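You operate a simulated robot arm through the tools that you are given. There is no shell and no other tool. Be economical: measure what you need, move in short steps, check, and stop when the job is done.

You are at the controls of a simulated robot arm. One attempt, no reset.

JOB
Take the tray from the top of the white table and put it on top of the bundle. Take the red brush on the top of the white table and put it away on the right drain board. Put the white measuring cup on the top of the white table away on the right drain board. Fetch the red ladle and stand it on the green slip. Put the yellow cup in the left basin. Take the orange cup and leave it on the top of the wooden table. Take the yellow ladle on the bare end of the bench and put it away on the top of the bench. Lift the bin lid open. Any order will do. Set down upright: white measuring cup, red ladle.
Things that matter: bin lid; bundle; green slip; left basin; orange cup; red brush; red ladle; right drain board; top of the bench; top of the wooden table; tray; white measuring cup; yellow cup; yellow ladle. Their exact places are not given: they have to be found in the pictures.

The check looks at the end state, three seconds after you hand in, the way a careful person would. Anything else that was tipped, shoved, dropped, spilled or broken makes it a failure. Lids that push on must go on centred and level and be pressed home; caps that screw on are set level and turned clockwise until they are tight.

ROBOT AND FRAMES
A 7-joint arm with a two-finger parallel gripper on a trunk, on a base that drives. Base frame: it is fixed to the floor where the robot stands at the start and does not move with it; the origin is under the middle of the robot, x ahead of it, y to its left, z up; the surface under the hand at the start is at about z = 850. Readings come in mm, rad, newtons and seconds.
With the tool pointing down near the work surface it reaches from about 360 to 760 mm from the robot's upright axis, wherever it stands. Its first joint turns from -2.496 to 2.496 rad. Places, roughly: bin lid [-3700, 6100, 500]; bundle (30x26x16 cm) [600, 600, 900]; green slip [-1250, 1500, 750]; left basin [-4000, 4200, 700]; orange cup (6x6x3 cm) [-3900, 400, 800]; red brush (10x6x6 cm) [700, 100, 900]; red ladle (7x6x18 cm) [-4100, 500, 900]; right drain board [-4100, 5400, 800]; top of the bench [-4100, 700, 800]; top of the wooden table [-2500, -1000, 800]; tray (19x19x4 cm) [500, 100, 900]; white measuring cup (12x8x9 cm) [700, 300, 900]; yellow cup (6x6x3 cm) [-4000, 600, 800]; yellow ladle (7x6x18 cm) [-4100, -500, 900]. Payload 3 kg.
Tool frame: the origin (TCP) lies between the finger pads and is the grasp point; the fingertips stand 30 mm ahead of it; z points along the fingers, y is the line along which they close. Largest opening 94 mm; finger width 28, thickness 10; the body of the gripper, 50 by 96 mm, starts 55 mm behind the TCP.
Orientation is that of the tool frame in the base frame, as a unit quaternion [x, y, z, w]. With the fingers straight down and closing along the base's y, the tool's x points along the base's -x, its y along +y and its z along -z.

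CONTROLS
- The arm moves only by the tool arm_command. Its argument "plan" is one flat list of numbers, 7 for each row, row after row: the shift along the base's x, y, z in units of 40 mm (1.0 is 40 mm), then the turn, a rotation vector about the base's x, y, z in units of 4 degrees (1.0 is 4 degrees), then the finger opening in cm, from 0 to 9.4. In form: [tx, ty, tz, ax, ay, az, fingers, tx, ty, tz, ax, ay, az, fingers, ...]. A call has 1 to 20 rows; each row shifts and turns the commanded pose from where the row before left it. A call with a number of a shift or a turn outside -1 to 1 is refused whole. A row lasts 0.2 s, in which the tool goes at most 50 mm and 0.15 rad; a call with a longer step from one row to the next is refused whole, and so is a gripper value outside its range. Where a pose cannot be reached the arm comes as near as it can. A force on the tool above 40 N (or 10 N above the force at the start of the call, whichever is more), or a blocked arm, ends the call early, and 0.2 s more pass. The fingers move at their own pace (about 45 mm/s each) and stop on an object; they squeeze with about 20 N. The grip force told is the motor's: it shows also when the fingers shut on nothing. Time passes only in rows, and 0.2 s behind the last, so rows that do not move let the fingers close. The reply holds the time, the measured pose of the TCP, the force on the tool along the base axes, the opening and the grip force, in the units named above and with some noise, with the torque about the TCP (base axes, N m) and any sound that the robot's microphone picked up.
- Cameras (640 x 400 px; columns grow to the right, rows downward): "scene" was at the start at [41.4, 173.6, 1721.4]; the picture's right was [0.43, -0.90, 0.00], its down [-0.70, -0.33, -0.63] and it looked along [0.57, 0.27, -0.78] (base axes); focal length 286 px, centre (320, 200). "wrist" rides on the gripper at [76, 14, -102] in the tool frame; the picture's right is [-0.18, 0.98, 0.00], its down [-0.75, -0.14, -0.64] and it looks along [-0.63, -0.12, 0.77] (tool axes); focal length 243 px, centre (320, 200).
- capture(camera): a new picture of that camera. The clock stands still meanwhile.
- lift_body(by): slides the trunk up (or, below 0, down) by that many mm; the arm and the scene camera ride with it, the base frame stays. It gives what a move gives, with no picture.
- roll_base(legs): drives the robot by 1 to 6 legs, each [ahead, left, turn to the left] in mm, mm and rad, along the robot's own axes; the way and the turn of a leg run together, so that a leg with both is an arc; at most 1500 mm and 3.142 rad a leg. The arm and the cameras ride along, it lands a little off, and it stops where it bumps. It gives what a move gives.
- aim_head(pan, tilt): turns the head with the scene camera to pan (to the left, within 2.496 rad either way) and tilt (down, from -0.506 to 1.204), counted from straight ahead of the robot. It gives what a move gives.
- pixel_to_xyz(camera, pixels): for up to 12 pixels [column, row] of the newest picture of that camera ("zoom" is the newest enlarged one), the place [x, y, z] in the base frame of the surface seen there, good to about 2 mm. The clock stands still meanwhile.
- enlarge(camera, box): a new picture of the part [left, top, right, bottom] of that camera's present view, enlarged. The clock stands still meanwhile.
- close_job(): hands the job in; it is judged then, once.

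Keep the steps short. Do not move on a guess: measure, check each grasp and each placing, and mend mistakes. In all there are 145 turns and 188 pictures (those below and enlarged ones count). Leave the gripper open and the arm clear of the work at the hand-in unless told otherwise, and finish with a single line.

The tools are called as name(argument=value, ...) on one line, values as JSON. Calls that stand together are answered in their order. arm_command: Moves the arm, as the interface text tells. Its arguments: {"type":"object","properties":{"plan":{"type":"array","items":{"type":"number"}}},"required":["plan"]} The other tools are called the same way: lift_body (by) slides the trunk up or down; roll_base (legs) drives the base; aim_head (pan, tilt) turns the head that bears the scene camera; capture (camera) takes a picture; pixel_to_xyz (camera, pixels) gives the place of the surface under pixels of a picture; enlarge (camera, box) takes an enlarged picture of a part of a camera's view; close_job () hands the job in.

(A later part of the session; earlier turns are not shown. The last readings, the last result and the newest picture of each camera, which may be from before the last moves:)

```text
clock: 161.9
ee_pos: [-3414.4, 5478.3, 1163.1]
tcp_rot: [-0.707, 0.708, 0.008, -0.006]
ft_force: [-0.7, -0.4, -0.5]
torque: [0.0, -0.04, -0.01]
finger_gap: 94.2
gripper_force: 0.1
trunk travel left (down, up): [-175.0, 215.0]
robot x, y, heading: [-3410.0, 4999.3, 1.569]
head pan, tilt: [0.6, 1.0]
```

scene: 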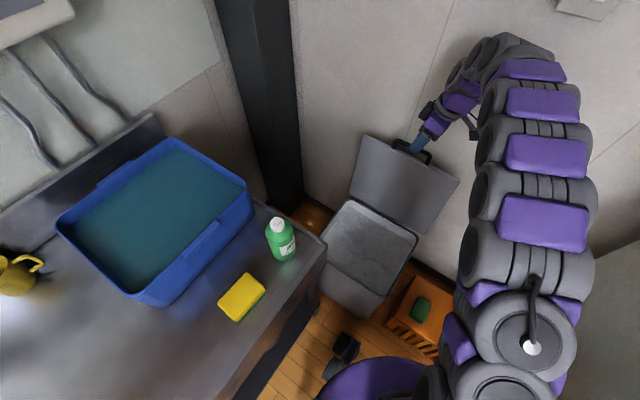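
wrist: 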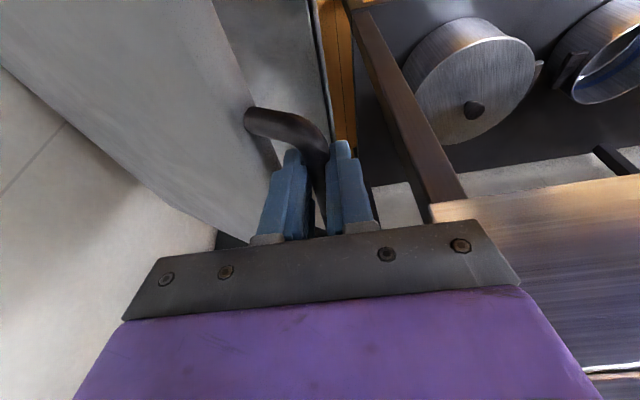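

Now drive back down the aisle.

roll_base(legs=[[0, -650, 0], [-1500, 0, 0], [-1500, 0, 0]])

```text
clock: 178.7
ee_pos: [-2548.0, 2590.0, 1164.4]
tcp_rot: [0.719, -0.694, -0.023, 0.019]
ft_force: [1.5, 0.3, 0.2]
torque: [-0.02, 0.07, 0.02]
finger_gap: 94.2
gripper_force: 0.0
trunk travel left (down, up): [-175.0, 215.0]
robot x, y, heading: [-2568.2, 2114.7, 1.609]
head pan, tilt: [0.6, 1.0]
stopped in leg 3: the robot was blocked; the commanded pose is now the measured one
```

It was blocked: it drifted toward the island. I'll look at the right side to see what it touched.

aim_head(pan=-1.6, tilt=0.9)

capture(camera="scene")

aim_head(pan=-2.49, tilt=0.9)

capture(camera="scene")

```text
clock: 180.7
ee_pos: [-2555.5, 2590.4, 1162.7]
tcp_rot: [0.72, -0.694, -0.019, 0.016]
ft_force: [0.7, -0.3, 0.2]
torque: [-0.02, -0.03, 0.01]
finger_gap: 94.1
gripper_force: 0.0
trunk travel left (down, up): [-175.0, 215.0]
robot x, y, heading: [-2570.6, 2112.9, 1.613]
head pan, tilt: [-1.6, 0.901]
```

```text
131 pictures are left
```

scene: 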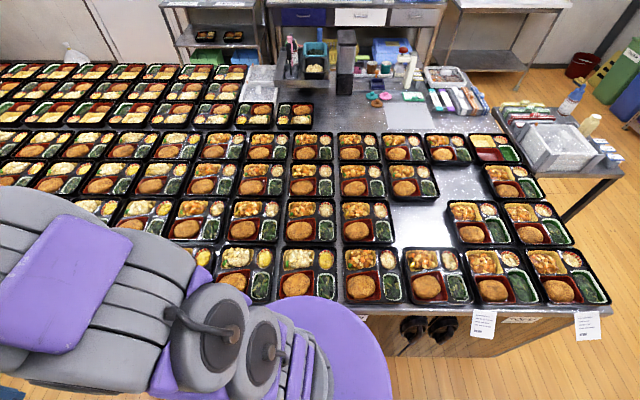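

```text
clock: 181.9
ee_pos: [-2555.2, 2590.7, 1163.5]
tcp_rot: [0.72, -0.694, -0.019, 0.018]
ft_force: [-0.5, 0.7, 0.3]
torque: [0.01, 0.0, 0.0]
finger_gap: 93.9
gripper_force: 0.1
trunk travel left (down, up): [-175.0, 215.0]
robot x, y, heading: [-2571.1, 2117.9, 1.614]
head pan, tilt: [-2.491, 0.901]
```

```text
130 pictures are left
```

scene: 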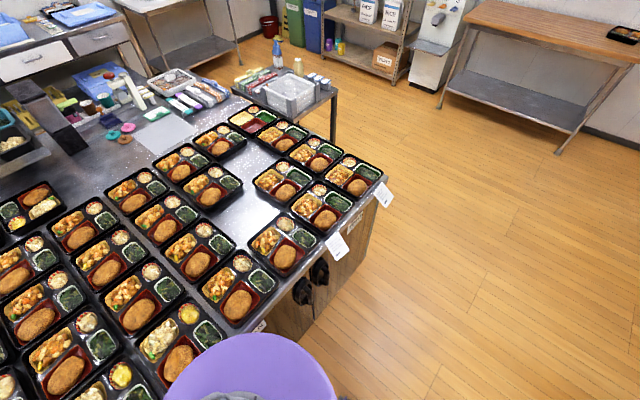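

Nothing is disturbed; it only touched the island's side. I'll shift left, straighten and go on backward.

roll_base(legs=[[0, 220, 0], [0, 0, -0.05], [-1000, 0, 0]])

```text
clock: 189.0
ee_pos: [-2762.7, 1549.4, 1162.8]
tcp_rot: [-0.697, 0.717, 0.021, -0.017]
ft_force: [0.8, -0.2, -0.1]
torque: [0.03, 0.06, -0.06]
finger_gap: 93.7
gripper_force: 0.1
trunk travel left (down, up): [-175.0, 215.0]
robot x, y, heading: [-2809.1, 1075.5, 1.542]
head pan, tilt: [-2.491, 0.901]
```

roll_base(legs=[[-790, 0, 0], [0, 0, -1.54], [1300, 0, 0]])

```text
clock: 202.9
ee_pos: [-1081.7, 312.6, 1163.9]
tcp_rot: [-0.013, 1.0, 0.025, 0.002]
ft_force: [0.0, -0.1, 0.8]
torque: [-0.01, 0.03, 0.01]
finger_gap: 94.3
gripper_force: 0.1
trunk travel left (down, up): [-175.0, 215.0]
robot x, y, heading: [-1557.9, 332.2, 0.025]
head pan, tilt: [-2.491, 0.901]
```

roll_base(legs=[[0, -40, -0.025], [1350, 0, 0], [150, 0, 0]])

aim_head(pan=0.3, tilt=0.9)

capture(camera="scene")

capture(camera="wrist")

```text
clock: 211.1
ee_pos: [422.5, 283.4, 1163.1]
tcp_rot: [-0.006, 1.0, 0.024, 0.003]
ft_force: [0.3, 0.0, -0.2]
torque: [-0.02, 0.01, -0.01]
finger_gap: 94.2
gripper_force: 0.1
trunk travel left (down, up): [-175.0, 215.0]
robot x, y, heading: [-45.8, 306.7, 0.014]
head pan, tilt: [-2.491, 0.901]
```

```text
clock: 213.6
ee_pos: [420.4, 286.4, 1164.5]
tcp_rot: [-0.007, 1.0, 0.023, 0.004]
ft_force: [0.2, 0.6, 0.1]
torque: [-0.02, -0.03, 0.0]
finger_gap: 94.0
gripper_force: 0.0
trunk travel left (down, up): [-175.0, 215.0]
robot x, y, heading: [-54.4, 302.8, 0.005]
head pan, tilt: [0.3, 0.901]
```

```text
129 pictures are left
```

scene: 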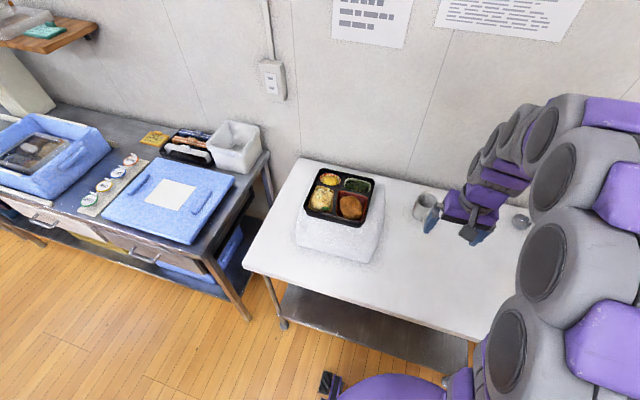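

```text
128 pictures are left
```

wrist: 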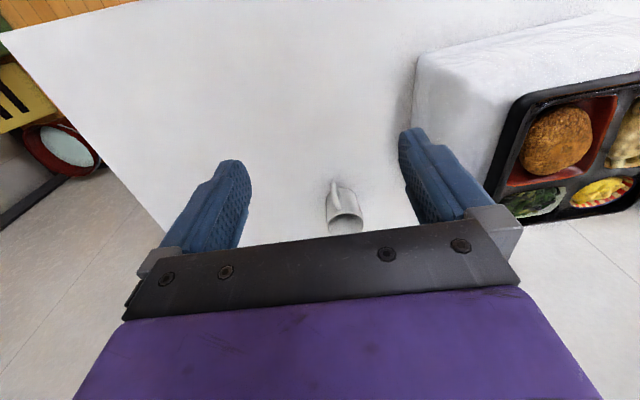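

Moving above the cup with the small hand tilt corrected.

arm_command(plan=[0.85, 0.05, -0.4, -0.33, 0.05, -0.1, 9.4, 0.85, 0.05, -0.4, -0.33, 0.05, -0.1, 9.4, 0.85, 0.05, -0.4, 0, 0, 0, 9.4, 0.85, 0.05, -0.4, 0, 0, 0, 9.4, 0.85, 0.05, -0.4, 0, 0, 0, 9.4, 0.85, 0.05, -0.4, 0, 0, 0, 9.4, 0.85, 0.05, -0.4, 0, 0, 0, 9.4])

capture(camera="wrist")

```text
clock: 215.2
ee_pos: [657.9, 302.0, 1053.5]
tcp_rot: [0.0, 1.0, -0.002, 0.0]
ft_force: [0.1, 0.4, 0.0]
torque: [-0.03, -0.01, -0.01]
finger_gap: 94.0
gripper_force: 0.1
trunk travel left (down, up): [-175.0, 215.0]
robot x, y, heading: [-49.4, 306.6, 0.017]
head pan, tilt: [0.3, 0.901]
```

```text
127 pictures are left
```

wrist: 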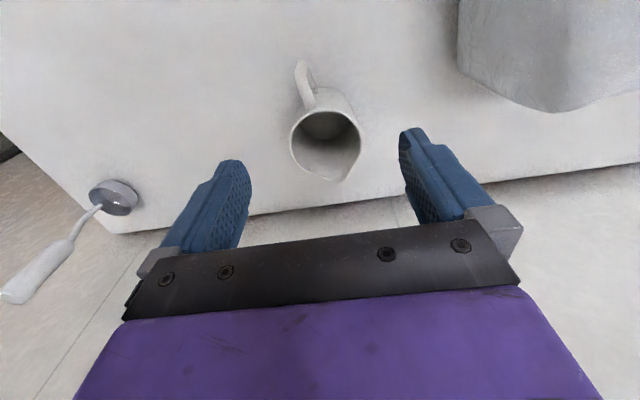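

pixel_to_xyz(camera="wrist", pixels=[[291, 137], [360, 137], [325, 112], [342, 180], [300, 62], [308, 104], [302, 165], [353, 165], [345, 100], [330, 92]])

enlarge(camera="wrist", box=[270, 50, 390, 190])

```text
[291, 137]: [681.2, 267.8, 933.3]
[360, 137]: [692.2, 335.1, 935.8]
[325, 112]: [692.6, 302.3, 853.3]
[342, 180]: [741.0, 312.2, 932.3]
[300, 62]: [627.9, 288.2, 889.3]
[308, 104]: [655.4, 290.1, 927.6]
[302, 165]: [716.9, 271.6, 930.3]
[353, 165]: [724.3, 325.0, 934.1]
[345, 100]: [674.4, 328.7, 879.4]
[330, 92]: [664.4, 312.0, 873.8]
```

```text
2.86 times, centred on (330, 120) of wrist
```

zoom: 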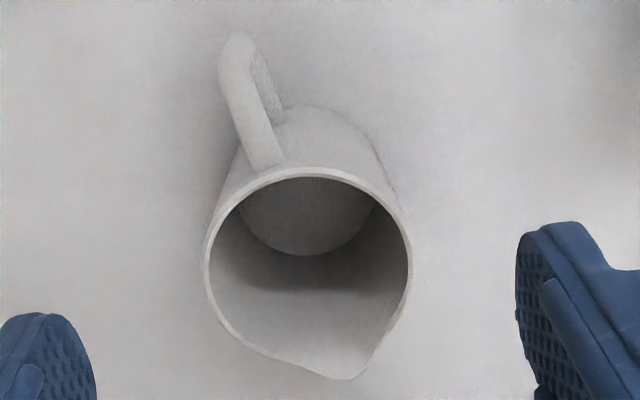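

The cup centre is (693,301), about 70 mm across. I'll descend around it to z≈892 and close.

arm_command(plan=[0.45, -0.02, -0.8, 0, 0, 0, 9.4, 0.43, -0.02, -0.8, 0, 0, 0, 9.4, 0, 0, -0.8, 0, 0, 0, 9.4, 0, 0, -0.8, 0, 0, 0, 9.4, 0, 0, -0.8, 0, 0, 0, 9.4, 0, 0, 0, 0, 0, 0, 0, 0, 0, 0, 0, 0, 0, 0, 0, 0, 0, 0, 0, 0, 0])

arm_command(plan=[0, 0, 0.4, 0, 0, 0, 0, 0, 0, 0.8, 0, 0, 0, 0, 0, 0, 1, 0, 0, 0, 0, 0, 0, 1, 0, 0, 0, 0, 0, 0, 1, 0, 0, 0, 0])

capture(camera="wrist")

```text
clock: 217.0
ee_pos: [693.4, 299.4, 890.3]
tcp_rot: [0.0, 1.0, -0.002, 0.001]
ft_force: [0.0, -0.6, 0.3]
torque: [-0.04, 0.0, -0.01]
finger_gap: 74.5
gripper_force: 19.8
trunk travel left (down, up): [-175.0, 215.0]
robot x, y, heading: [-47.9, 309.2, 0.015]
head pan, tilt: [0.3, 0.901]
```

```text
clock: 218.2
ee_pos: [694.4, 300.4, 1060.3]
tcp_rot: [0.0, 1.0, -0.002, -0.001]
ft_force: [1.0, 0.3, -0.5]
torque: [-0.02, 0.0, -0.01]
finger_gap: 74.6
gripper_force: 19.8
trunk travel left (down, up): [-175.0, 215.0]
robot x, y, heading: [-53.8, 306.2, 0.014]
head pan, tilt: [0.3, 0.901]
```

```text
125 pictures are left
```

wrist: 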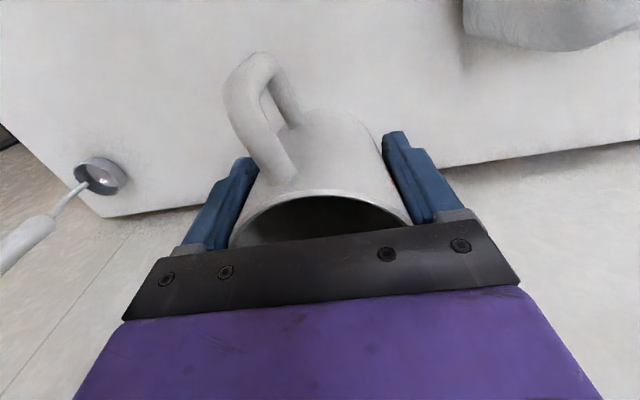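

The cup is held. I'll retract the arm, back out and turn into the aisle.

arm_command(plan=[-0.9, 0, 0.4, 0, 0, 0, 0, -0.9, 0, 0.4, 0, 0, 0, 0, -0.9, 0, 0.4, 0, 0, 0, 0, -0.9, 0, 0.4, 0, 0, 0, 0, -0.9, 0, 0.4, 0, 0, 0, 0, -0.9, 0, 0, 0, 0, 0, 0])

roll_base(legs=[[-1400, 0, 0], [-1340, 0, 0], [0, 0, 1.56]])

```text
clock: 219.6
ee_pos: [476.4, 302.2, 1142.6]
tcp_rot: [0.0, 1.0, -0.002, 0.0]
ft_force: [-1.0, 0.3, -0.5]
torque: [0.0, 0.0, 0.01]
finger_gap: 74.5
gripper_force: 19.8
trunk travel left (down, up): [-175.0, 215.0]
robot x, y, heading: [-53.0, 311.5, 0.015]
head pan, tilt: [0.3, 0.901]
```

```text
clock: 236.8
ee_pos: [-2816.8, 763.8, 1144.1]
tcp_rot: [-0.705, 0.709, -0.001, 0.001]
ft_force: [-0.4, 0.1, -0.4]
torque: [-0.04, 0.01, -0.01]
finger_gap: 74.0
gripper_force: 19.6
trunk travel left (down, up): [-175.0, 215.0]
robot x, y, heading: [-2827.0, 234.5, 1.584]
head pan, tilt: [0.3, 0.901]
```

roll_base(legs=[[0, 0, -0.03], [1500, 0, 0], [1500, 0, 0]])

```text
clock: 251.8
ee_pos: [-2822.4, 3795.1, 1142.6]
tcp_rot: [-0.705, 0.709, 0.0, 0.002]
ft_force: [-0.4, 1.2, -0.7]
torque: [0.01, 0.02, -0.01]
finger_gap: 73.3
gripper_force: 20.1
trunk travel left (down, up): [-175.0, 215.0]
robot x, y, heading: [-2830.3, 3264.1, 1.575]
head pan, tilt: [0.3, 0.901]
```

roll_base(legs=[[1450, 0, 0], [0, 0, 1.567], [0, -570, 0], [530, 0, 0]])

aim_head(pan=0.15, tilt=0.85)

capture(camera="scene")

capture(camera="wrist")

```text
clock: 268.4
ee_pos: [-3907.8, 5283.2, 1144.5]
tcp_rot: [1.0, 0.0, -0.001, 0.0]
ft_force: [-0.4, 0.0, -0.7]
torque: [-0.02, 0.02, 0.03]
finger_gap: 73.4
gripper_force: 19.8
trunk travel left (down, up): [-175.0, 215.0]
robot x, y, heading: [-3381.4, 5278.7, -3.118]
head pan, tilt: [0.3, 0.901]
```

```text
clock: 269.1
ee_pos: [-3906.0, 5281.3, 1143.9]
tcp_rot: [1.0, 0.001, -0.002, -0.002]
ft_force: [0.9, 0.2, -1.4]
torque: [0.01, 0.02, 0.0]
finger_gap: 73.4
gripper_force: 19.8
trunk travel left (down, up): [-175.0, 215.0]
robot x, y, heading: [-3379.4, 5281.5, -3.127]
head pan, tilt: [0.15, 0.85]
```

```text
124 pictures are left
```

scene: 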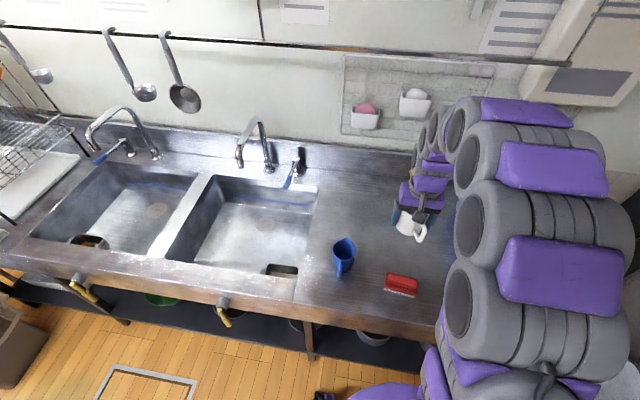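

```text
123 pictures are left
```

wrist: 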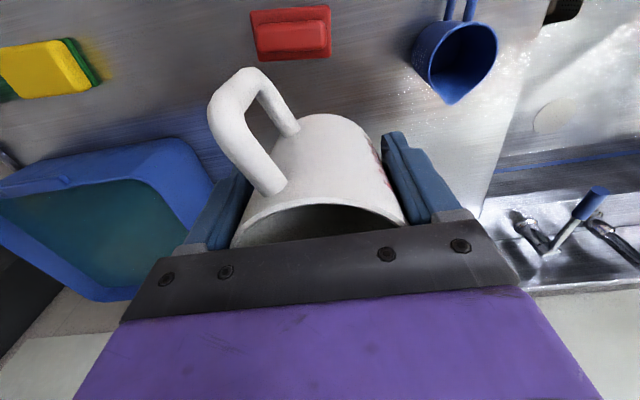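

Moving forward over the clear spot and partway down, then checking for the yellow jug behind.

arm_command(plan=[-0.85, 0, 0, 0, 0, 0, 0, -0.85, 0, -0.5, 0, 0, 0, 0, -0.85, 0, -0.7, 0, 0, 0, 0, -0.6, 0, -0.9, 0, 0, 0, 0, 0, 0, -0.9, 0, 0, 0, 0])

capture(camera="wrist")

enlarge(camera="scene", box=[320, 130, 480, 300])

```text
clock: 270.3
ee_pos: [-4030.8, 5283.6, 1023.4]
tcp_rot: [1.0, 0.002, -0.003, -0.002]
ft_force: [0.0, -1.1, -0.8]
torque: [-0.01, 0.0, 0.02]
finger_gap: 73.4
gripper_force: 20.8
trunk travel left (down, up): [-175.0, 215.0]
robot x, y, heading: [-3378.8, 5277.1, -3.128]
head pan, tilt: [0.15, 0.85]
```

```text
122 pictures are left
```

wrist: 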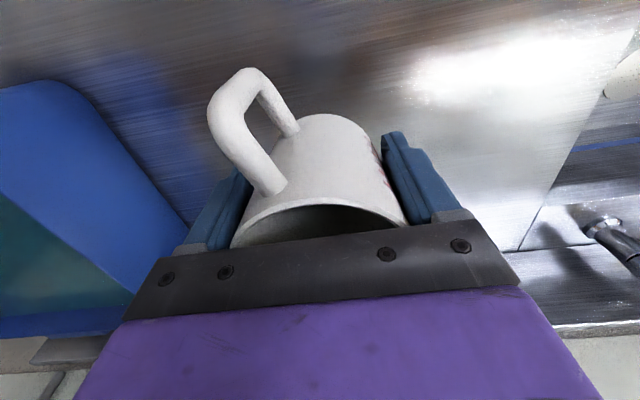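

```text
2.35 times, centred on (400, 215) of scene
```

zoom: 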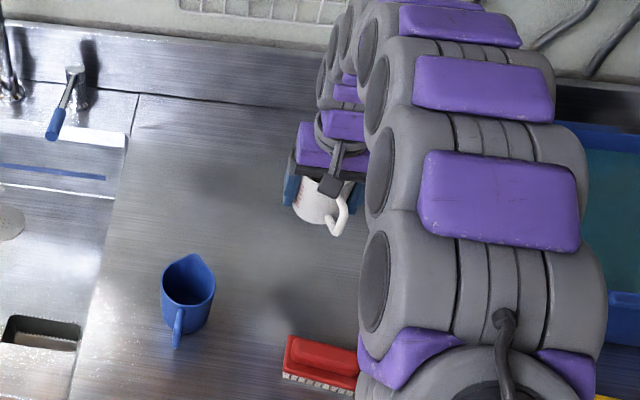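

The yellow jug is at about x≈-4290, well clear. Lowering the white cup to the board.

arm_command(plan=[0, 0, -0.9, 0, 0, 0, 0, 0, 0, -0.9, 0, 0, 0, 0, 0, 0, -0.7, 0, 0, 0, 0, 0, 0, -0.4, 0, 0, 0, 0, 0, 0, -0.15, 0, 0, 0, 0, 0, 0, -0.1, 0, 0, 0, 0, 0, 0, -0.1, 0, 0, 0, 0])

capture(camera="wrist")

```text
clock: 271.9
ee_pos: [-4032.2, 5282.0, 895.1]
tcp_rot: [1.0, 0.001, -0.002, -0.002]
ft_force: [0.9, 0.3, -1.1]
torque: [0.0, -0.01, -0.02]
finger_gap: 73.1
gripper_force: 20.1
trunk travel left (down, up): [-175.0, 215.0]
robot x, y, heading: [-3380.9, 5276.0, -3.123]
head pan, tilt: [0.15, 0.85]
```

```text
120 pictures are left
```

wrist: 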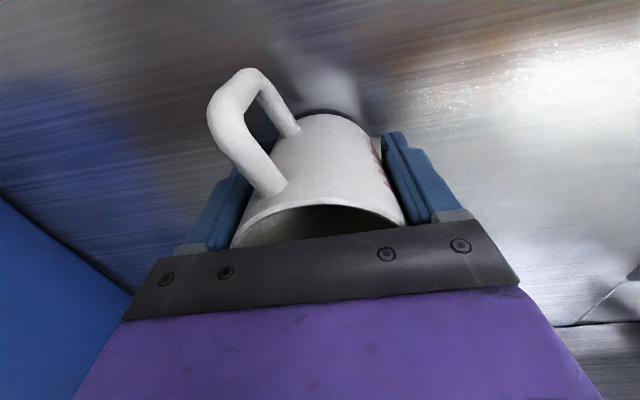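

arm_command(plan=[0, 0, -0.06, 0, 0, 0, 0, 0, 0, -0.05, 0, 0, 0, 0, 0, 0, -0.03, 0, 0, 0, 0])

```text
clock: 272.7
ee_pos: [-4030.6, 5281.8, 890.1]
tcp_rot: [1.0, 0.001, -0.003, -0.002]
ft_force: [1.2, -0.5, 8.4]
torque: [0.07, -0.28, -0.02]
finger_gap: 73.0
gripper_force: 20.2
trunk travel left (down, up): [-175.0, 215.0]
robot x, y, heading: [-3378.8, 5274.0, -3.126]
head pan, tilt: [0.15, 0.85]
```

Contact (8 N). Opening and rising.

arm_command(plan=[0, 0, 0, 0, 0, 0, 9.4, 0, 0, 0, 0, 0, 0, 9.4, 0, 0, 0.4, 0, 0, 0, 9.4, 0, 0, 0.9, 0, 0, 0, 9.4, 0, 0, 1, 0, 0, 0, 9.4, 0, 0, 1, 0, 0, 0, 9.4, 0, 0, 1, 0, 0, 0, 9.4, 0, 0, 1, 0, 0, 0, 9.4, 0.8, 0, 0.8, 0, 0, 0, 9.4, 0.8, 0, 0, 0, 0, 0, 9.4, 0.8, 0, 0, 0, 0, 0, 9.4])

capture(camera="wrist")

```text
clock: 275.1
ee_pos: [-3934.9, 5284.7, 1134.7]
tcp_rot: [1.0, 0.001, -0.004, -0.002]
ft_force: [0.2, 0.6, 1.2]
torque: [0.01, -0.01, -0.01]
finger_gap: 93.9
gripper_force: 0.2
trunk travel left (down, up): [-175.0, 215.0]
robot x, y, heading: [-3377.7, 5279.9, -3.127]
head pan, tilt: [0.15, 0.85]
```

```text
119 pictures are left
```

wrist: 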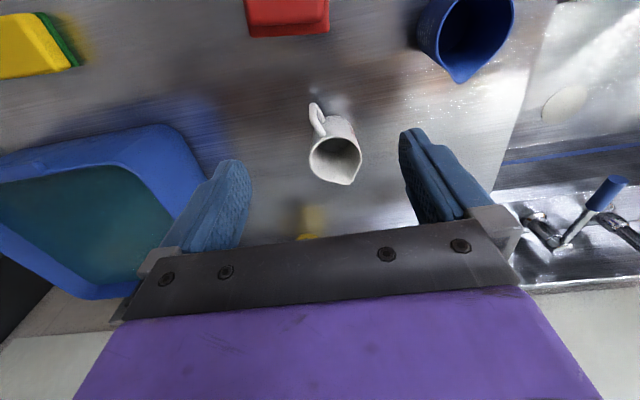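

The white cup stands upright. While here I'll measure the left basin for later.

pixel_to_xyz(camera="scene", pixels=[[150, 215], [110, 225], [180, 185], [120, 170], [85, 240], [40, 235], [195, 178], [150, 250], [130, 240], [90, 220]])

roll_base(legs=[[-620, 0, 0], [0, 0, 1.555], [1500, 0, 0], [1300, 0, 0]])

```text
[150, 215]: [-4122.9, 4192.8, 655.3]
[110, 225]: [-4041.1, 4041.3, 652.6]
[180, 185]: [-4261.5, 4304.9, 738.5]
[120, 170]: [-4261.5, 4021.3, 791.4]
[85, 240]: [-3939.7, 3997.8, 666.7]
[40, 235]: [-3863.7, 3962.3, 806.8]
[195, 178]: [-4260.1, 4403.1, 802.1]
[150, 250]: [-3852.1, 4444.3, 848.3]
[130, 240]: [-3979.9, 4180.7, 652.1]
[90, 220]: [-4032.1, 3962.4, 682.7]
```

```text
clock: 295.5
ee_pos: [-2699.7, 1933.7, 1132.9]
tcp_rot: [0.694, 0.72, -0.003, 0.001]
ft_force: [-0.1, -0.4, 0.1]
torque: [-0.01, 0.0, -0.01]
finger_gap: 94.0
gripper_force: 0.1
trunk travel left (down, up): [-175.0, 215.0]
robot x, y, heading: [-2712.0, 2487.7, -1.517]
head pan, tilt: [0.15, 0.85]
```

Left basin floor is z≈652, spanning x -3860…-4260 and y 3960…4430. Continuing to the bench with heading corrected.

roll_base(legs=[[0, 0, -0.1], [1000, 0, 0], [900, 0, 0], [0, 0, -1.52]])

aim_head(pan=0.0, tilt=0.45)

capture(camera="scene")

```text
clock: 309.3
ee_pos: [-3355.7, 589.0, 1133.2]
tcp_rot: [1.0, 0.001, -0.002, -0.002]
ft_force: [-0.4, 0.0, -0.1]
torque: [0.01, 0.0, 0.02]
finger_gap: 94.0
gripper_force: 0.1
trunk travel left (down, up): [-175.0, 215.0]
robot x, y, heading: [-2802.2, 584.3, -3.125]
head pan, tilt: [0.15, 0.85]
```

```text
clock: 310.1
ee_pos: [-3354.2, 588.8, 1134.9]
tcp_rot: [1.0, 0.003, -0.003, -0.002]
ft_force: [0.3, 0.1, -0.3]
torque: [0.01, 0.0, -0.03]
finger_gap: 94.2
gripper_force: 0.0
trunk travel left (down, up): [-175.0, 215.0]
robot x, y, heading: [-2804.5, 583.4, -3.12]
head pan, tilt: [0.0, 0.45]
```

```text
118 pictures are left
```

scene: 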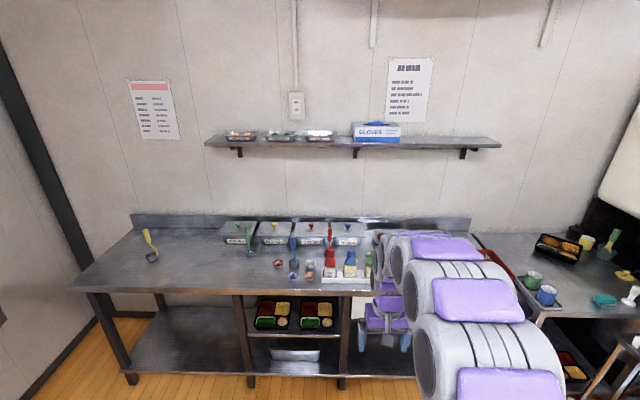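

enlarge(camera="scene", box=[200, 205, 400, 300])

enlarge(camera="scene", box=[70, 205, 230, 300])

pixel_to_xyz(camera="zoom", pixels=[[315, 95], [320, 200], [330, 215], [310, 120], [325, 215], [345, 210], [300, 170]])

```text
3.20 times, centred on (300, 252) of scene
```

zoom: 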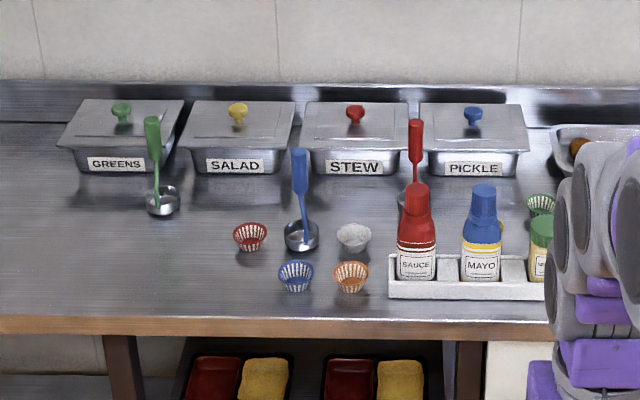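

```text
4.00 times, centred on (150, 252) of scene
```

zoom: 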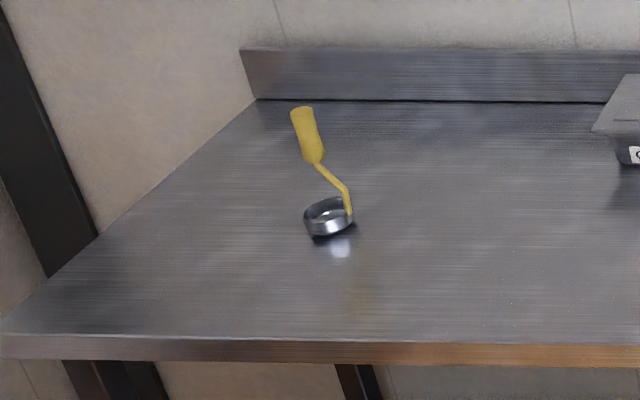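

```text
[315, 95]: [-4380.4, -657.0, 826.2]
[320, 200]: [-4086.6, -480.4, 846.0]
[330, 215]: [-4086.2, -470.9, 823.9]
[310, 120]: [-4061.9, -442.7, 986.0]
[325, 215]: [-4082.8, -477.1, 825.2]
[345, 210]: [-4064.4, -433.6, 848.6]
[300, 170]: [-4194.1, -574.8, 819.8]
```

Yellow ladle stands at about (-4080,-465), its handle top at (-4062,-443). I'll drive to face it.

roll_base(legs=[[0, 1030, 0], [530, 0, 0]])

aim_head(pan=0.25, tilt=0.85)

capture(camera="scene")

capture(camera="wrist")

```text
clock: 317.9
ee_pos: [-3843.1, -432.0, 1134.4]
tcp_rot: [1.0, 0.012, -0.003, 0.0]
ft_force: [1.1, -0.3, 0.5]
torque: [0.0, 0.02, -0.02]
finger_gap: 94.0
gripper_force: 0.0
trunk travel left (down, up): [-175.0, 215.0]
robot x, y, heading: [-3287.6, -426.5, -3.102]
head pan, tilt: [0.0, 0.45]
```

```text
clock: 318.8
ee_pos: [-3840.2, -434.7, 1135.7]
tcp_rot: [1.0, 0.013, -0.004, -0.002]
ft_force: [0.7, 0.6, 0.3]
torque: [-0.02, -0.01, -0.04]
finger_gap: 94.0
gripper_force: 0.0
trunk travel left (down, up): [-175.0, 215.0]
robot x, y, heading: [-3292.0, -430.8, -3.099]
head pan, tilt: [0.25, 0.85]
```

```text
115 pictures are left
```

scene: 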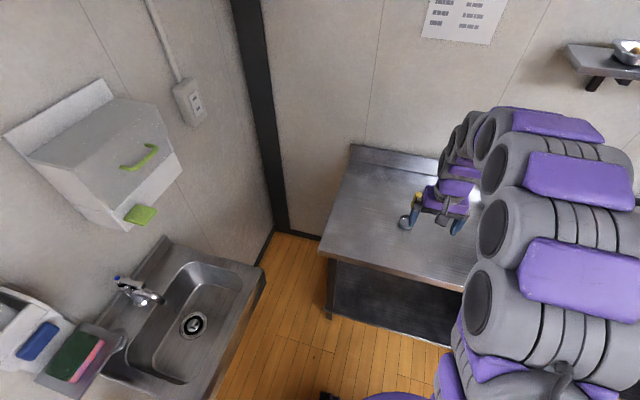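

```text
114 pictures are left
```

wrist: 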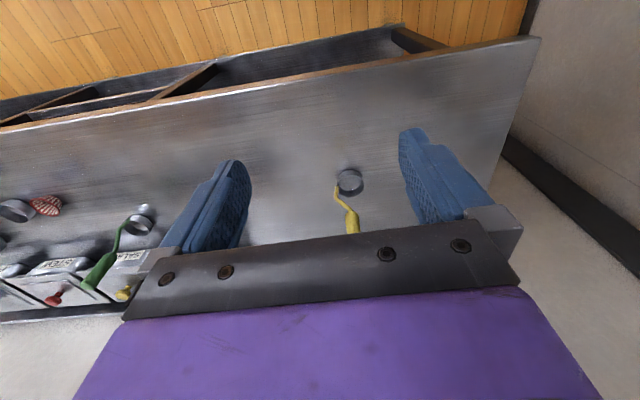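

enlarge(camera="wrist", box=[310, 155, 400, 240])

pixel_to_xyz(camera="zoom", pixels=[[195, 130], [290, 85], [370, 140], [180, 160], [200, 240], [290, 280], [300, 330], [285, 375], [340, 370], [180, 200], [245, 260]])

enlarge(camera="scene", box=[390, 175, 480, 245])

pixel_to_xyz(camera="zoom", pixels=[[185, 150], [130, 290], [90, 320], [200, 130], [170, 240], [50, 200]])

```text
4.71 times, centred on (355, 198) of wrist
```

zoom: 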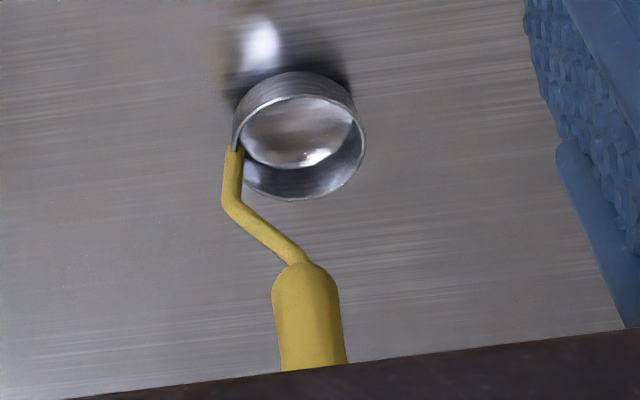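

```text
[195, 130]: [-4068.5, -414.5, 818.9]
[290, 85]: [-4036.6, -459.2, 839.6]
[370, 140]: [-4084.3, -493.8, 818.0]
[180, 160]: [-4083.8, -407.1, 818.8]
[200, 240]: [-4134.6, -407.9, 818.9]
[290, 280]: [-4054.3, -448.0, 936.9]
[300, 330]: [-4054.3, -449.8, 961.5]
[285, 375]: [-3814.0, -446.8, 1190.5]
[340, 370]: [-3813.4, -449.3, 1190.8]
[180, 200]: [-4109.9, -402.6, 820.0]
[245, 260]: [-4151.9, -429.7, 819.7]
```

```text
5.71 times, centred on (435, 210) of scene
```

zoom: 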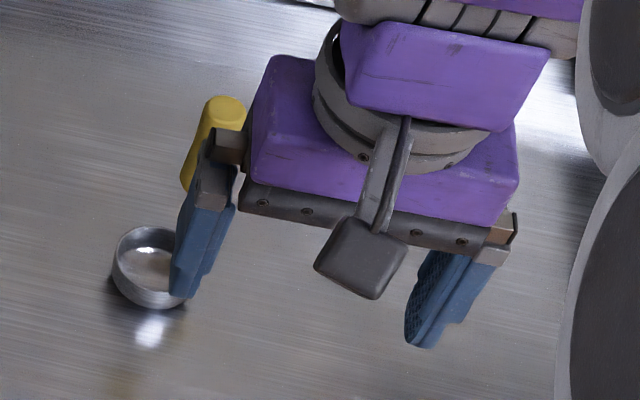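

```text
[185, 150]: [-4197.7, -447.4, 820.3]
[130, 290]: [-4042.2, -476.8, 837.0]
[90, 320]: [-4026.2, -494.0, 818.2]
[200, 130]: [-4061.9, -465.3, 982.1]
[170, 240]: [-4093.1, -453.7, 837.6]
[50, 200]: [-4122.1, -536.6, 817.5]
```

The ladle grip is around (-4064,-452), z 937–998. I'll drive 120 mm closer, move over it and recheck.

roll_base(legs=[[120, 0, -0.03]])

arm_command(plan=[-0.25, 0, 0, 0, 0, 0, 6, -0.25, 0, 0, 0, 0, 0, 6])

capture(camera="wrist")

pixel_to_xyz(camera="wrist", pixels=[[320, 100], [320, 130], [330, 150]])

```text
clock: 320.0
ee_pos: [-3964.1, -419.3, 1135.1]
tcp_rot: [1.0, -0.004, -0.003, -0.001]
ft_force: [-0.5, 0.0, -0.1]
torque: [-0.02, -0.02, -0.03]
finger_gap: 94.0
gripper_force: 0.1
trunk travel left (down, up): [-175.0, 215.0]
robot x, y, heading: [-3409.6, -431.3, -3.136]
head pan, tilt: [0.25, 0.85]
```

```text
clock: 320.6
ee_pos: [-3980.8, -417.5, 1136.4]
tcp_rot: [1.0, -0.005, -0.004, -0.002]
ft_force: [-0.3, -0.1, -0.2]
torque: [-0.01, -0.02, -0.01]
finger_gap: 59.8
gripper_force: 0.0
trunk travel left (down, up): [-175.0, 215.0]
robot x, y, heading: [-3411.7, -433.1, -3.138]
head pan, tilt: [0.25, 0.85]
```

```text
111 pictures are left
```

wrist: 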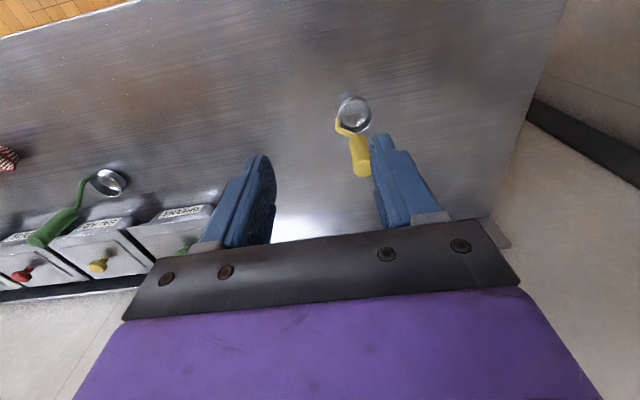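

```text
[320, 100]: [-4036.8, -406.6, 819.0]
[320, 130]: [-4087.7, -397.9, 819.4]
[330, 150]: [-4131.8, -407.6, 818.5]
```

pixel_to_xyz(camera="wrist", pixels=[[356, 140], [358, 150], [360, 160], [362, 170], [358, 176], [352, 150], [366, 152], [340, 100], [368, 112], [345, 128]])

```text
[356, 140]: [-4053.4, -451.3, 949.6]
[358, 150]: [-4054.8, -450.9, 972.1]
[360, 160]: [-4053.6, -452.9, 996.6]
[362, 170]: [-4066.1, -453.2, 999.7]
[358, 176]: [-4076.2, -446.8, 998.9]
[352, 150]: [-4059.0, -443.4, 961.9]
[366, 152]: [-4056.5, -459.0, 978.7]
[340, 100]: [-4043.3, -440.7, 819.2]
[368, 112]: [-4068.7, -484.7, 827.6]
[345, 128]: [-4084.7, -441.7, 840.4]
```

The handle axis is (-4065,-452), vertical, its top at 1000. I'll move over it, descend to z≈958 and close.

arm_command(plan=[-0.7, -0.28, 0, 0, 0, 0.1, 6, -0.7, -0.28, 0, 0, 0, 0.1, 6, -0.7, -0.3, 0, 0, 0, 0, 6, 0, 0, -0.9, 0, 0, 0, 6, 0, 0, -0.9, 0, 0, 0, 6, 0, 0, -0.9, 0, 0, 0, 6, 0, 0, -0.9, 0, 0, 0, 6, 0, 0, -0.85, 0, 0, 0, 6, 0, 0, 0, 0, 0, 0, 0, 0, 0, 0, 0, 0, 0, 0, 0, 0, 0, 0, 0, 0, 0])

capture(camera="wrist")

```text
clock: 323.0
ee_pos: [-4064.9, -454.1, 959.0]
tcp_rot: [1.0, 0.003, -0.005, -0.001]
ft_force: [0.7, 0.6, 0.3]
torque: [0.08, 0.02, 0.01]
finger_gap: 23.3
gripper_force: 20.2
trunk travel left (down, up): [-175.0, 215.0]
robot x, y, heading: [-3414.3, -430.3, -3.13]
head pan, tilt: [0.25, 0.85]
```

```text
110 pictures are left
```

wrist: 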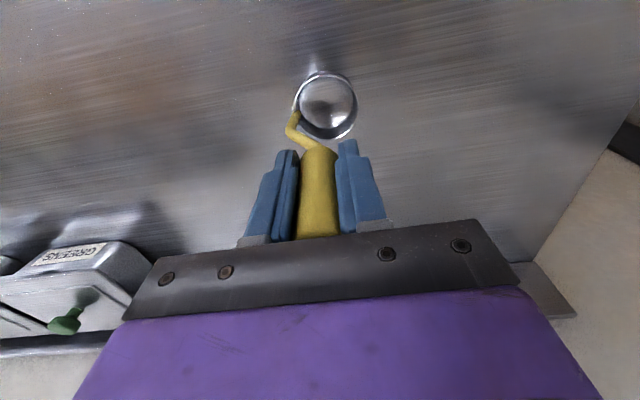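

Gripped. I'll lift it high and drive right along the bench.

arm_command(plan=[0, 0, 0.4, 0, 0, 0, 0, 0, 0, 1, 0, 0, 0, 0, 0, 0, 1, 0, 0, 0, 0, 0, 0, 1, 0, 0, 0, 0, 0.5, 0, 1, 0, 0, 0, 0, 0.8, 0, 0.8, 0, 0, 0, 0, 0.8, 0, 0.4, 0, 0, 0, 0])

roll_base(legs=[[-40, 0, 0], [0, -650, 0]])

aim_head(pan=-0.3, tilt=0.8)

capture(camera="scene")

capture(camera="wrist")

```text
clock: 324.6
ee_pos: [-3978.4, -455.6, 1184.0]
tcp_rot: [1.0, 0.003, -0.005, -0.002]
ft_force: [-0.1, 0.2, -1.9]
torque: [-0.04, 0.01, 0.0]
finger_gap: 23.4
gripper_force: 20.0
trunk travel left (down, up): [-175.0, 215.0]
robot x, y, heading: [-3413.0, -431.9, -3.135]
head pan, tilt: [0.25, 0.85]
```

```text
clock: 328.7
ee_pos: [-3948.5, 175.7, 1183.5]
tcp_rot: [1.0, 0.008, -0.005, -0.003]
ft_force: [-1.2, 0.0, -0.6]
torque: [-0.02, 0.01, 0.03]
finger_gap: 23.4
gripper_force: 19.6
trunk travel left (down, up): [-175.0, 215.0]
robot x, y, heading: [-3384.5, 217.7, -3.126]
head pan, tilt: [0.25, 0.85]
```

```text
clock: 329.7
ee_pos: [-3947.6, 180.6, 1184.7]
tcp_rot: [1.0, 0.011, -0.006, -0.001]
ft_force: [0.2, -0.6, -0.3]
torque: [-0.04, -0.01, -0.01]
finger_gap: 23.7
gripper_force: 19.9
trunk travel left (down, up): [-175.0, 215.0]
robot x, y, heading: [-3382.5, 216.5, -3.119]
head pan, tilt: [-0.3, 0.799]
```

```text
109 pictures are left
```

scene: 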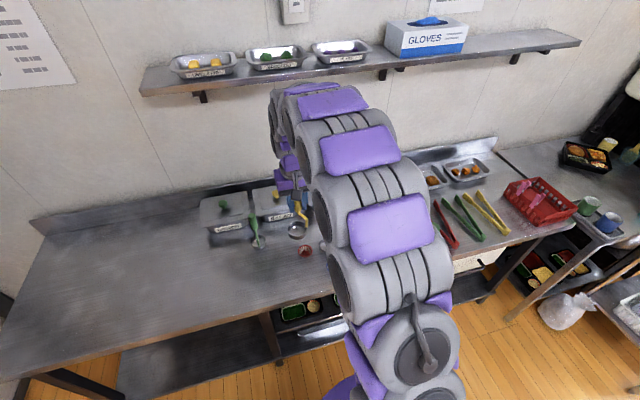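

```text
108 pictures are left
```

wrist: 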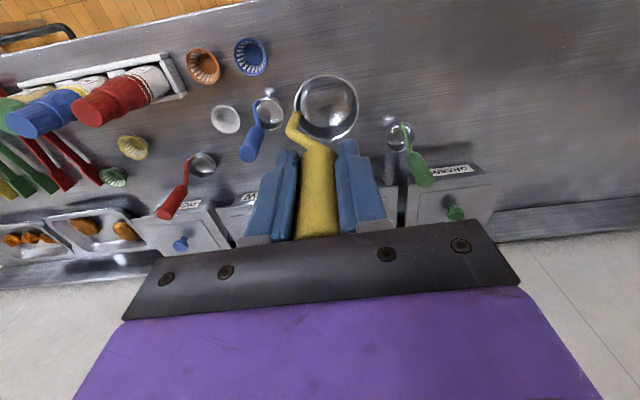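

I have a good overhead view of the bench items. Measuring them to find a free spot in the middle part.

pixel_to_xyz(camera="wrist", pixels=[[398, 138], [270, 110], [200, 165], [250, 57], [202, 66], [225, 120], [133, 147], [113, 178], [185, 90], [250, 152], [422, 180], [168, 212]])

pixel_to_xyz(camera="wrist", pixels=[[50, 150], [100, 180], [30, 215], [300, 30], [160, 190], [160, 60], [20, 90], [440, 60], [150, 105], [40, 125], [100, 110], [90, 65]])

pixel_to_xyz(camera="scene", pixels=[[305, 250], [500, 145], [555, 230], [40, 220], [20, 375], [270, 310], [475, 245], [230, 300], [420, 215]])

```text
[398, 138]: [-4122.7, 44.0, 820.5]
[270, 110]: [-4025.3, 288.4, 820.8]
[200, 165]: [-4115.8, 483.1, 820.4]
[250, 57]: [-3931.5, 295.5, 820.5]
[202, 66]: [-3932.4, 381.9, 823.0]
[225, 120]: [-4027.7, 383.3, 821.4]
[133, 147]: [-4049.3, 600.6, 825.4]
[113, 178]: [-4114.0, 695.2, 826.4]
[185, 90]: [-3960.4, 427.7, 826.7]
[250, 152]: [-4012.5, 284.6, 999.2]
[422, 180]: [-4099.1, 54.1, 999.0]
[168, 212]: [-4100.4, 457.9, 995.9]
```

```text
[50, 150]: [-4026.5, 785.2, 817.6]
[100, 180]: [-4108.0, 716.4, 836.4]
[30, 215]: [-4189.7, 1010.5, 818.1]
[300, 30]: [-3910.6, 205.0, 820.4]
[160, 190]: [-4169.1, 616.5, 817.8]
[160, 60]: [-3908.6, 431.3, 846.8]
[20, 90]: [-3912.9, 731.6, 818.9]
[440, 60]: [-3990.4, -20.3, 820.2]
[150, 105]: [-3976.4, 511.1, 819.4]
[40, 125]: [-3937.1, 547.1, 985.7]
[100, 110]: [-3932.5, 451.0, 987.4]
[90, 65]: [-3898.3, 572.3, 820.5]
```

```text
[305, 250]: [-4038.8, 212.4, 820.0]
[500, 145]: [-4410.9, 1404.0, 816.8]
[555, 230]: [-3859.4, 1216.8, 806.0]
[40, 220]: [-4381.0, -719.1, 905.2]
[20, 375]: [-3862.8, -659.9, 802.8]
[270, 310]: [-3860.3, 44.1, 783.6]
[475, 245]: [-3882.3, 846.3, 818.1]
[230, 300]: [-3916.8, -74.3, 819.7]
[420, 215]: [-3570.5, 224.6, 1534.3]
```

pixel_to_xyz(camera="wrist", pixels=[[252, 198], [235, 205], [225, 195], [240, 190], [195, 203], [215, 180], [225, 210], [232, 225], [260, 185]])

enlarge(camera="wrist", box=[90, 30, 330, 250])

```text
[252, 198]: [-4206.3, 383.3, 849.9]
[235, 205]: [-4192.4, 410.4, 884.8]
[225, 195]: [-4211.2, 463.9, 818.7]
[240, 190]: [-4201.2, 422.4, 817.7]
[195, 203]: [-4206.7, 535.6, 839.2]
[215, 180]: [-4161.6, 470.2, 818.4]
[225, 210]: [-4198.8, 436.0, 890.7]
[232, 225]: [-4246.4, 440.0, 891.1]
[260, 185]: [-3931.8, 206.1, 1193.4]
```

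```text
1.82 times, centred on (210, 140) of wrist
```

zoom: 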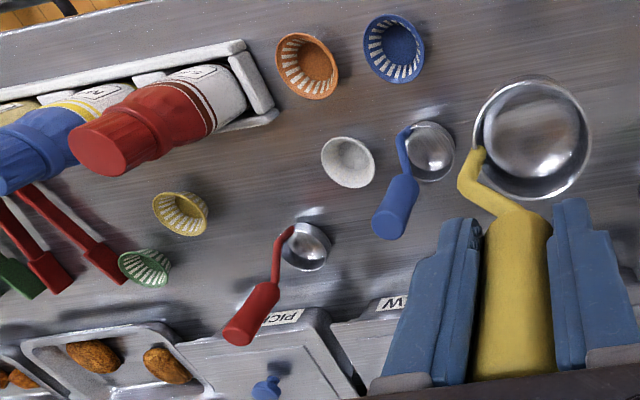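

The box fronts are at x≈-4192. Free spot at (-4118,372), between the white cup, red ladle and the boxes. Driving into line.

roll_base(legs=[[60, -190, 0]])

capture(camera="wrist")

```text
clock: 331.3
ee_pos: [-4011.5, 369.9, 1185.0]
tcp_rot: [1.0, 0.01, -0.005, -0.002]
ft_force: [-0.6, 0.1, -1.3]
torque: [-0.02, -0.03, 0.0]
finger_gap: 23.4
gripper_force: 20.0
trunk travel left (down, up): [-175.0, 215.0]
robot x, y, heading: [-3446.2, 407.8, -3.121]
head pan, tilt: [-0.3, 0.799]
```

```text
106 pictures are left
```

wrist: 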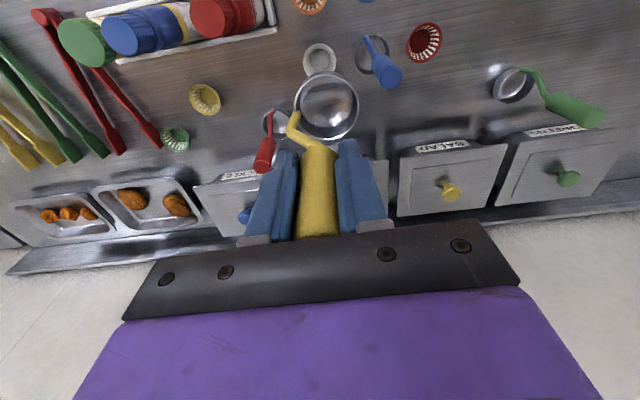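

arm_command(plan=[-0.9, -0.08, 0, 0, 0, 0, 0, -0.9, -0.08, 0, 0, 0, 0, 0, -0.87, -0.08, 0, 0, 0, 0, 0, 0, 0, -0.8, 0, 0, 0, 0, 0, 0, -0.8, 0, 0, 0, 0, 0, 0, -0.8, 0, 0, 0, 0, 0, 0, -0.8, 0, 0, 0, 0])

capture(camera="wrist")

```text
clock: 332.9
ee_pos: [-4115.4, 362.1, 1058.3]
tcp_rot: [1.0, 0.01, -0.006, -0.001]
ft_force: [-0.4, -0.2, -1.2]
torque: [-0.05, 0.03, -0.01]
finger_gap: 23.5
gripper_force: 20.1
trunk travel left (down, up): [-175.0, 215.0]
robot x, y, heading: [-3446.9, 404.4, -3.123]
head pan, tilt: [-0.3, 0.799]
```

```text
105 pictures are left
```

wrist: 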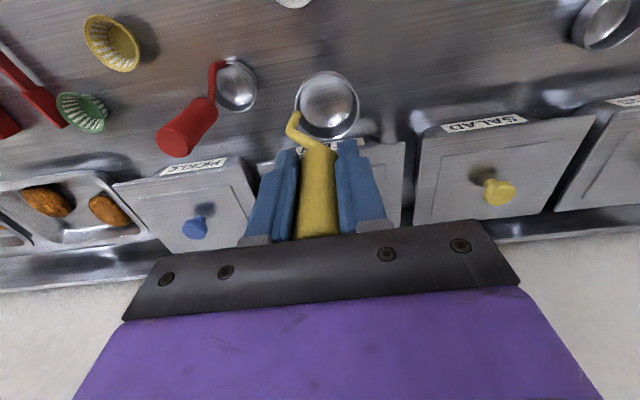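

Clear all round. Lowering to contact.

arm_command(plan=[0, 0, -0.9, 0, 0, 0, 0, 0, 0, -0.9, 0, 0, 0, 0, 0, 0, -0.35, 0, 0, 0, 0, 0, 0, -0.15, 0, 0, 0, 0, 0, 0, -0.08, 0, 0, 0, 0])

```text
clock: 334.1
ee_pos: [-4115.8, 363.9, 962.5]
tcp_rot: [1.0, 0.01, -0.006, -0.001]
ft_force: [0.4, -0.2, -1.2]
torque: [-0.02, 0.03, 0.01]
finger_gap: 23.2
gripper_force: 20.1
trunk travel left (down, up): [-175.0, 215.0]
robot x, y, heading: [-3443.7, 407.1, -3.118]
head pan, tilt: [-0.3, 0.799]
```

arm_command(plan=[0, 0, -0.05, 0, 0, 0, 0, 0, 0, -0.04, 0, 0, 0, 0])

```text
clock: 334.7
ee_pos: [-4117.1, 364.6, 959.7]
tcp_rot: [1.0, 0.009, -0.006, -0.001]
ft_force: [-0.7, -0.1, -1.9]
torque: [-0.01, 0.03, -0.02]
finger_gap: 23.4
gripper_force: 20.0
trunk travel left (down, up): [-175.0, 215.0]
robot x, y, heading: [-3447.4, 405.4, -3.12]
head pan, tilt: [-0.3, 0.799]
```

arm_command(plan=[0, 0, -0.04, 0, 0, 0, 0, 0, 0, -0.04, 0, 0, 0, 0])

```text
clock: 335.3
ee_pos: [-4117.2, 364.0, 959.1]
tcp_rot: [1.0, 0.011, -0.008, -0.001]
ft_force: [2.9, -2.1, 22.7]
torque: [-0.4, -0.45, 0.04]
finger_gap: 23.7
gripper_force: 20.3
trunk travel left (down, up): [-175.0, 215.0]
robot x, y, heading: [-3446.5, 405.9, -3.123]
head pan, tilt: [-0.3, 0.799]
```

Contact. I'll ease 1 mm, open to 50 mm and rise straight up.

arm_command(plan=[0, 0, 0.02, 0, 0, 0, 0, 0, 0, 0, 0, 0, 0, 5, 0, 0, 0, 0, 0, 0, 5, 0, 0, 0.4, 0, 0, 0, 5, 0, 0, 1, 0, 0, 0, 5, 0, 0, 1, 0, 0, 0, 5, 0, 0, 1, 0, 0, 0, 5, 0, 0, 1, 0, 0, 0, 5, 0.9, 0, 0.8, 0, 0, 0, 5, 0.9, 0, 0, 0, 0, 0, 5])

capture(camera="wrist")

```text
clock: 337.5
ee_pos: [-4044.5, 367.5, 1164.3]
tcp_rot: [1.0, 0.011, -0.006, 0.0]
ft_force: [0.0, 0.1, -0.5]
torque: [0.03, -0.01, 0.01]
finger_gap: 50.2
gripper_force: 0.1
trunk travel left (down, up): [-175.0, 215.0]
robot x, y, heading: [-3445.6, 409.4, -3.121]
head pan, tilt: [-0.3, 0.799]
```

```text
104 pictures are left
```

wrist: 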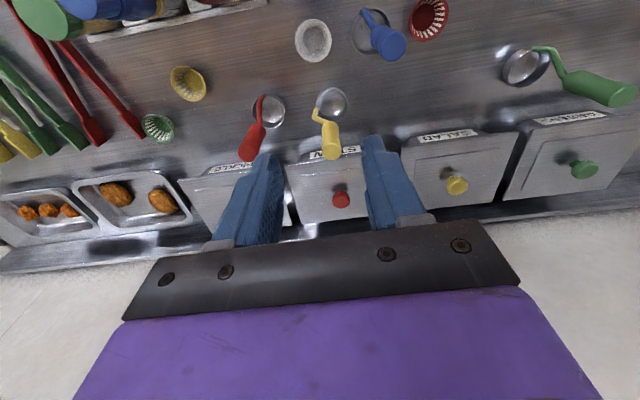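

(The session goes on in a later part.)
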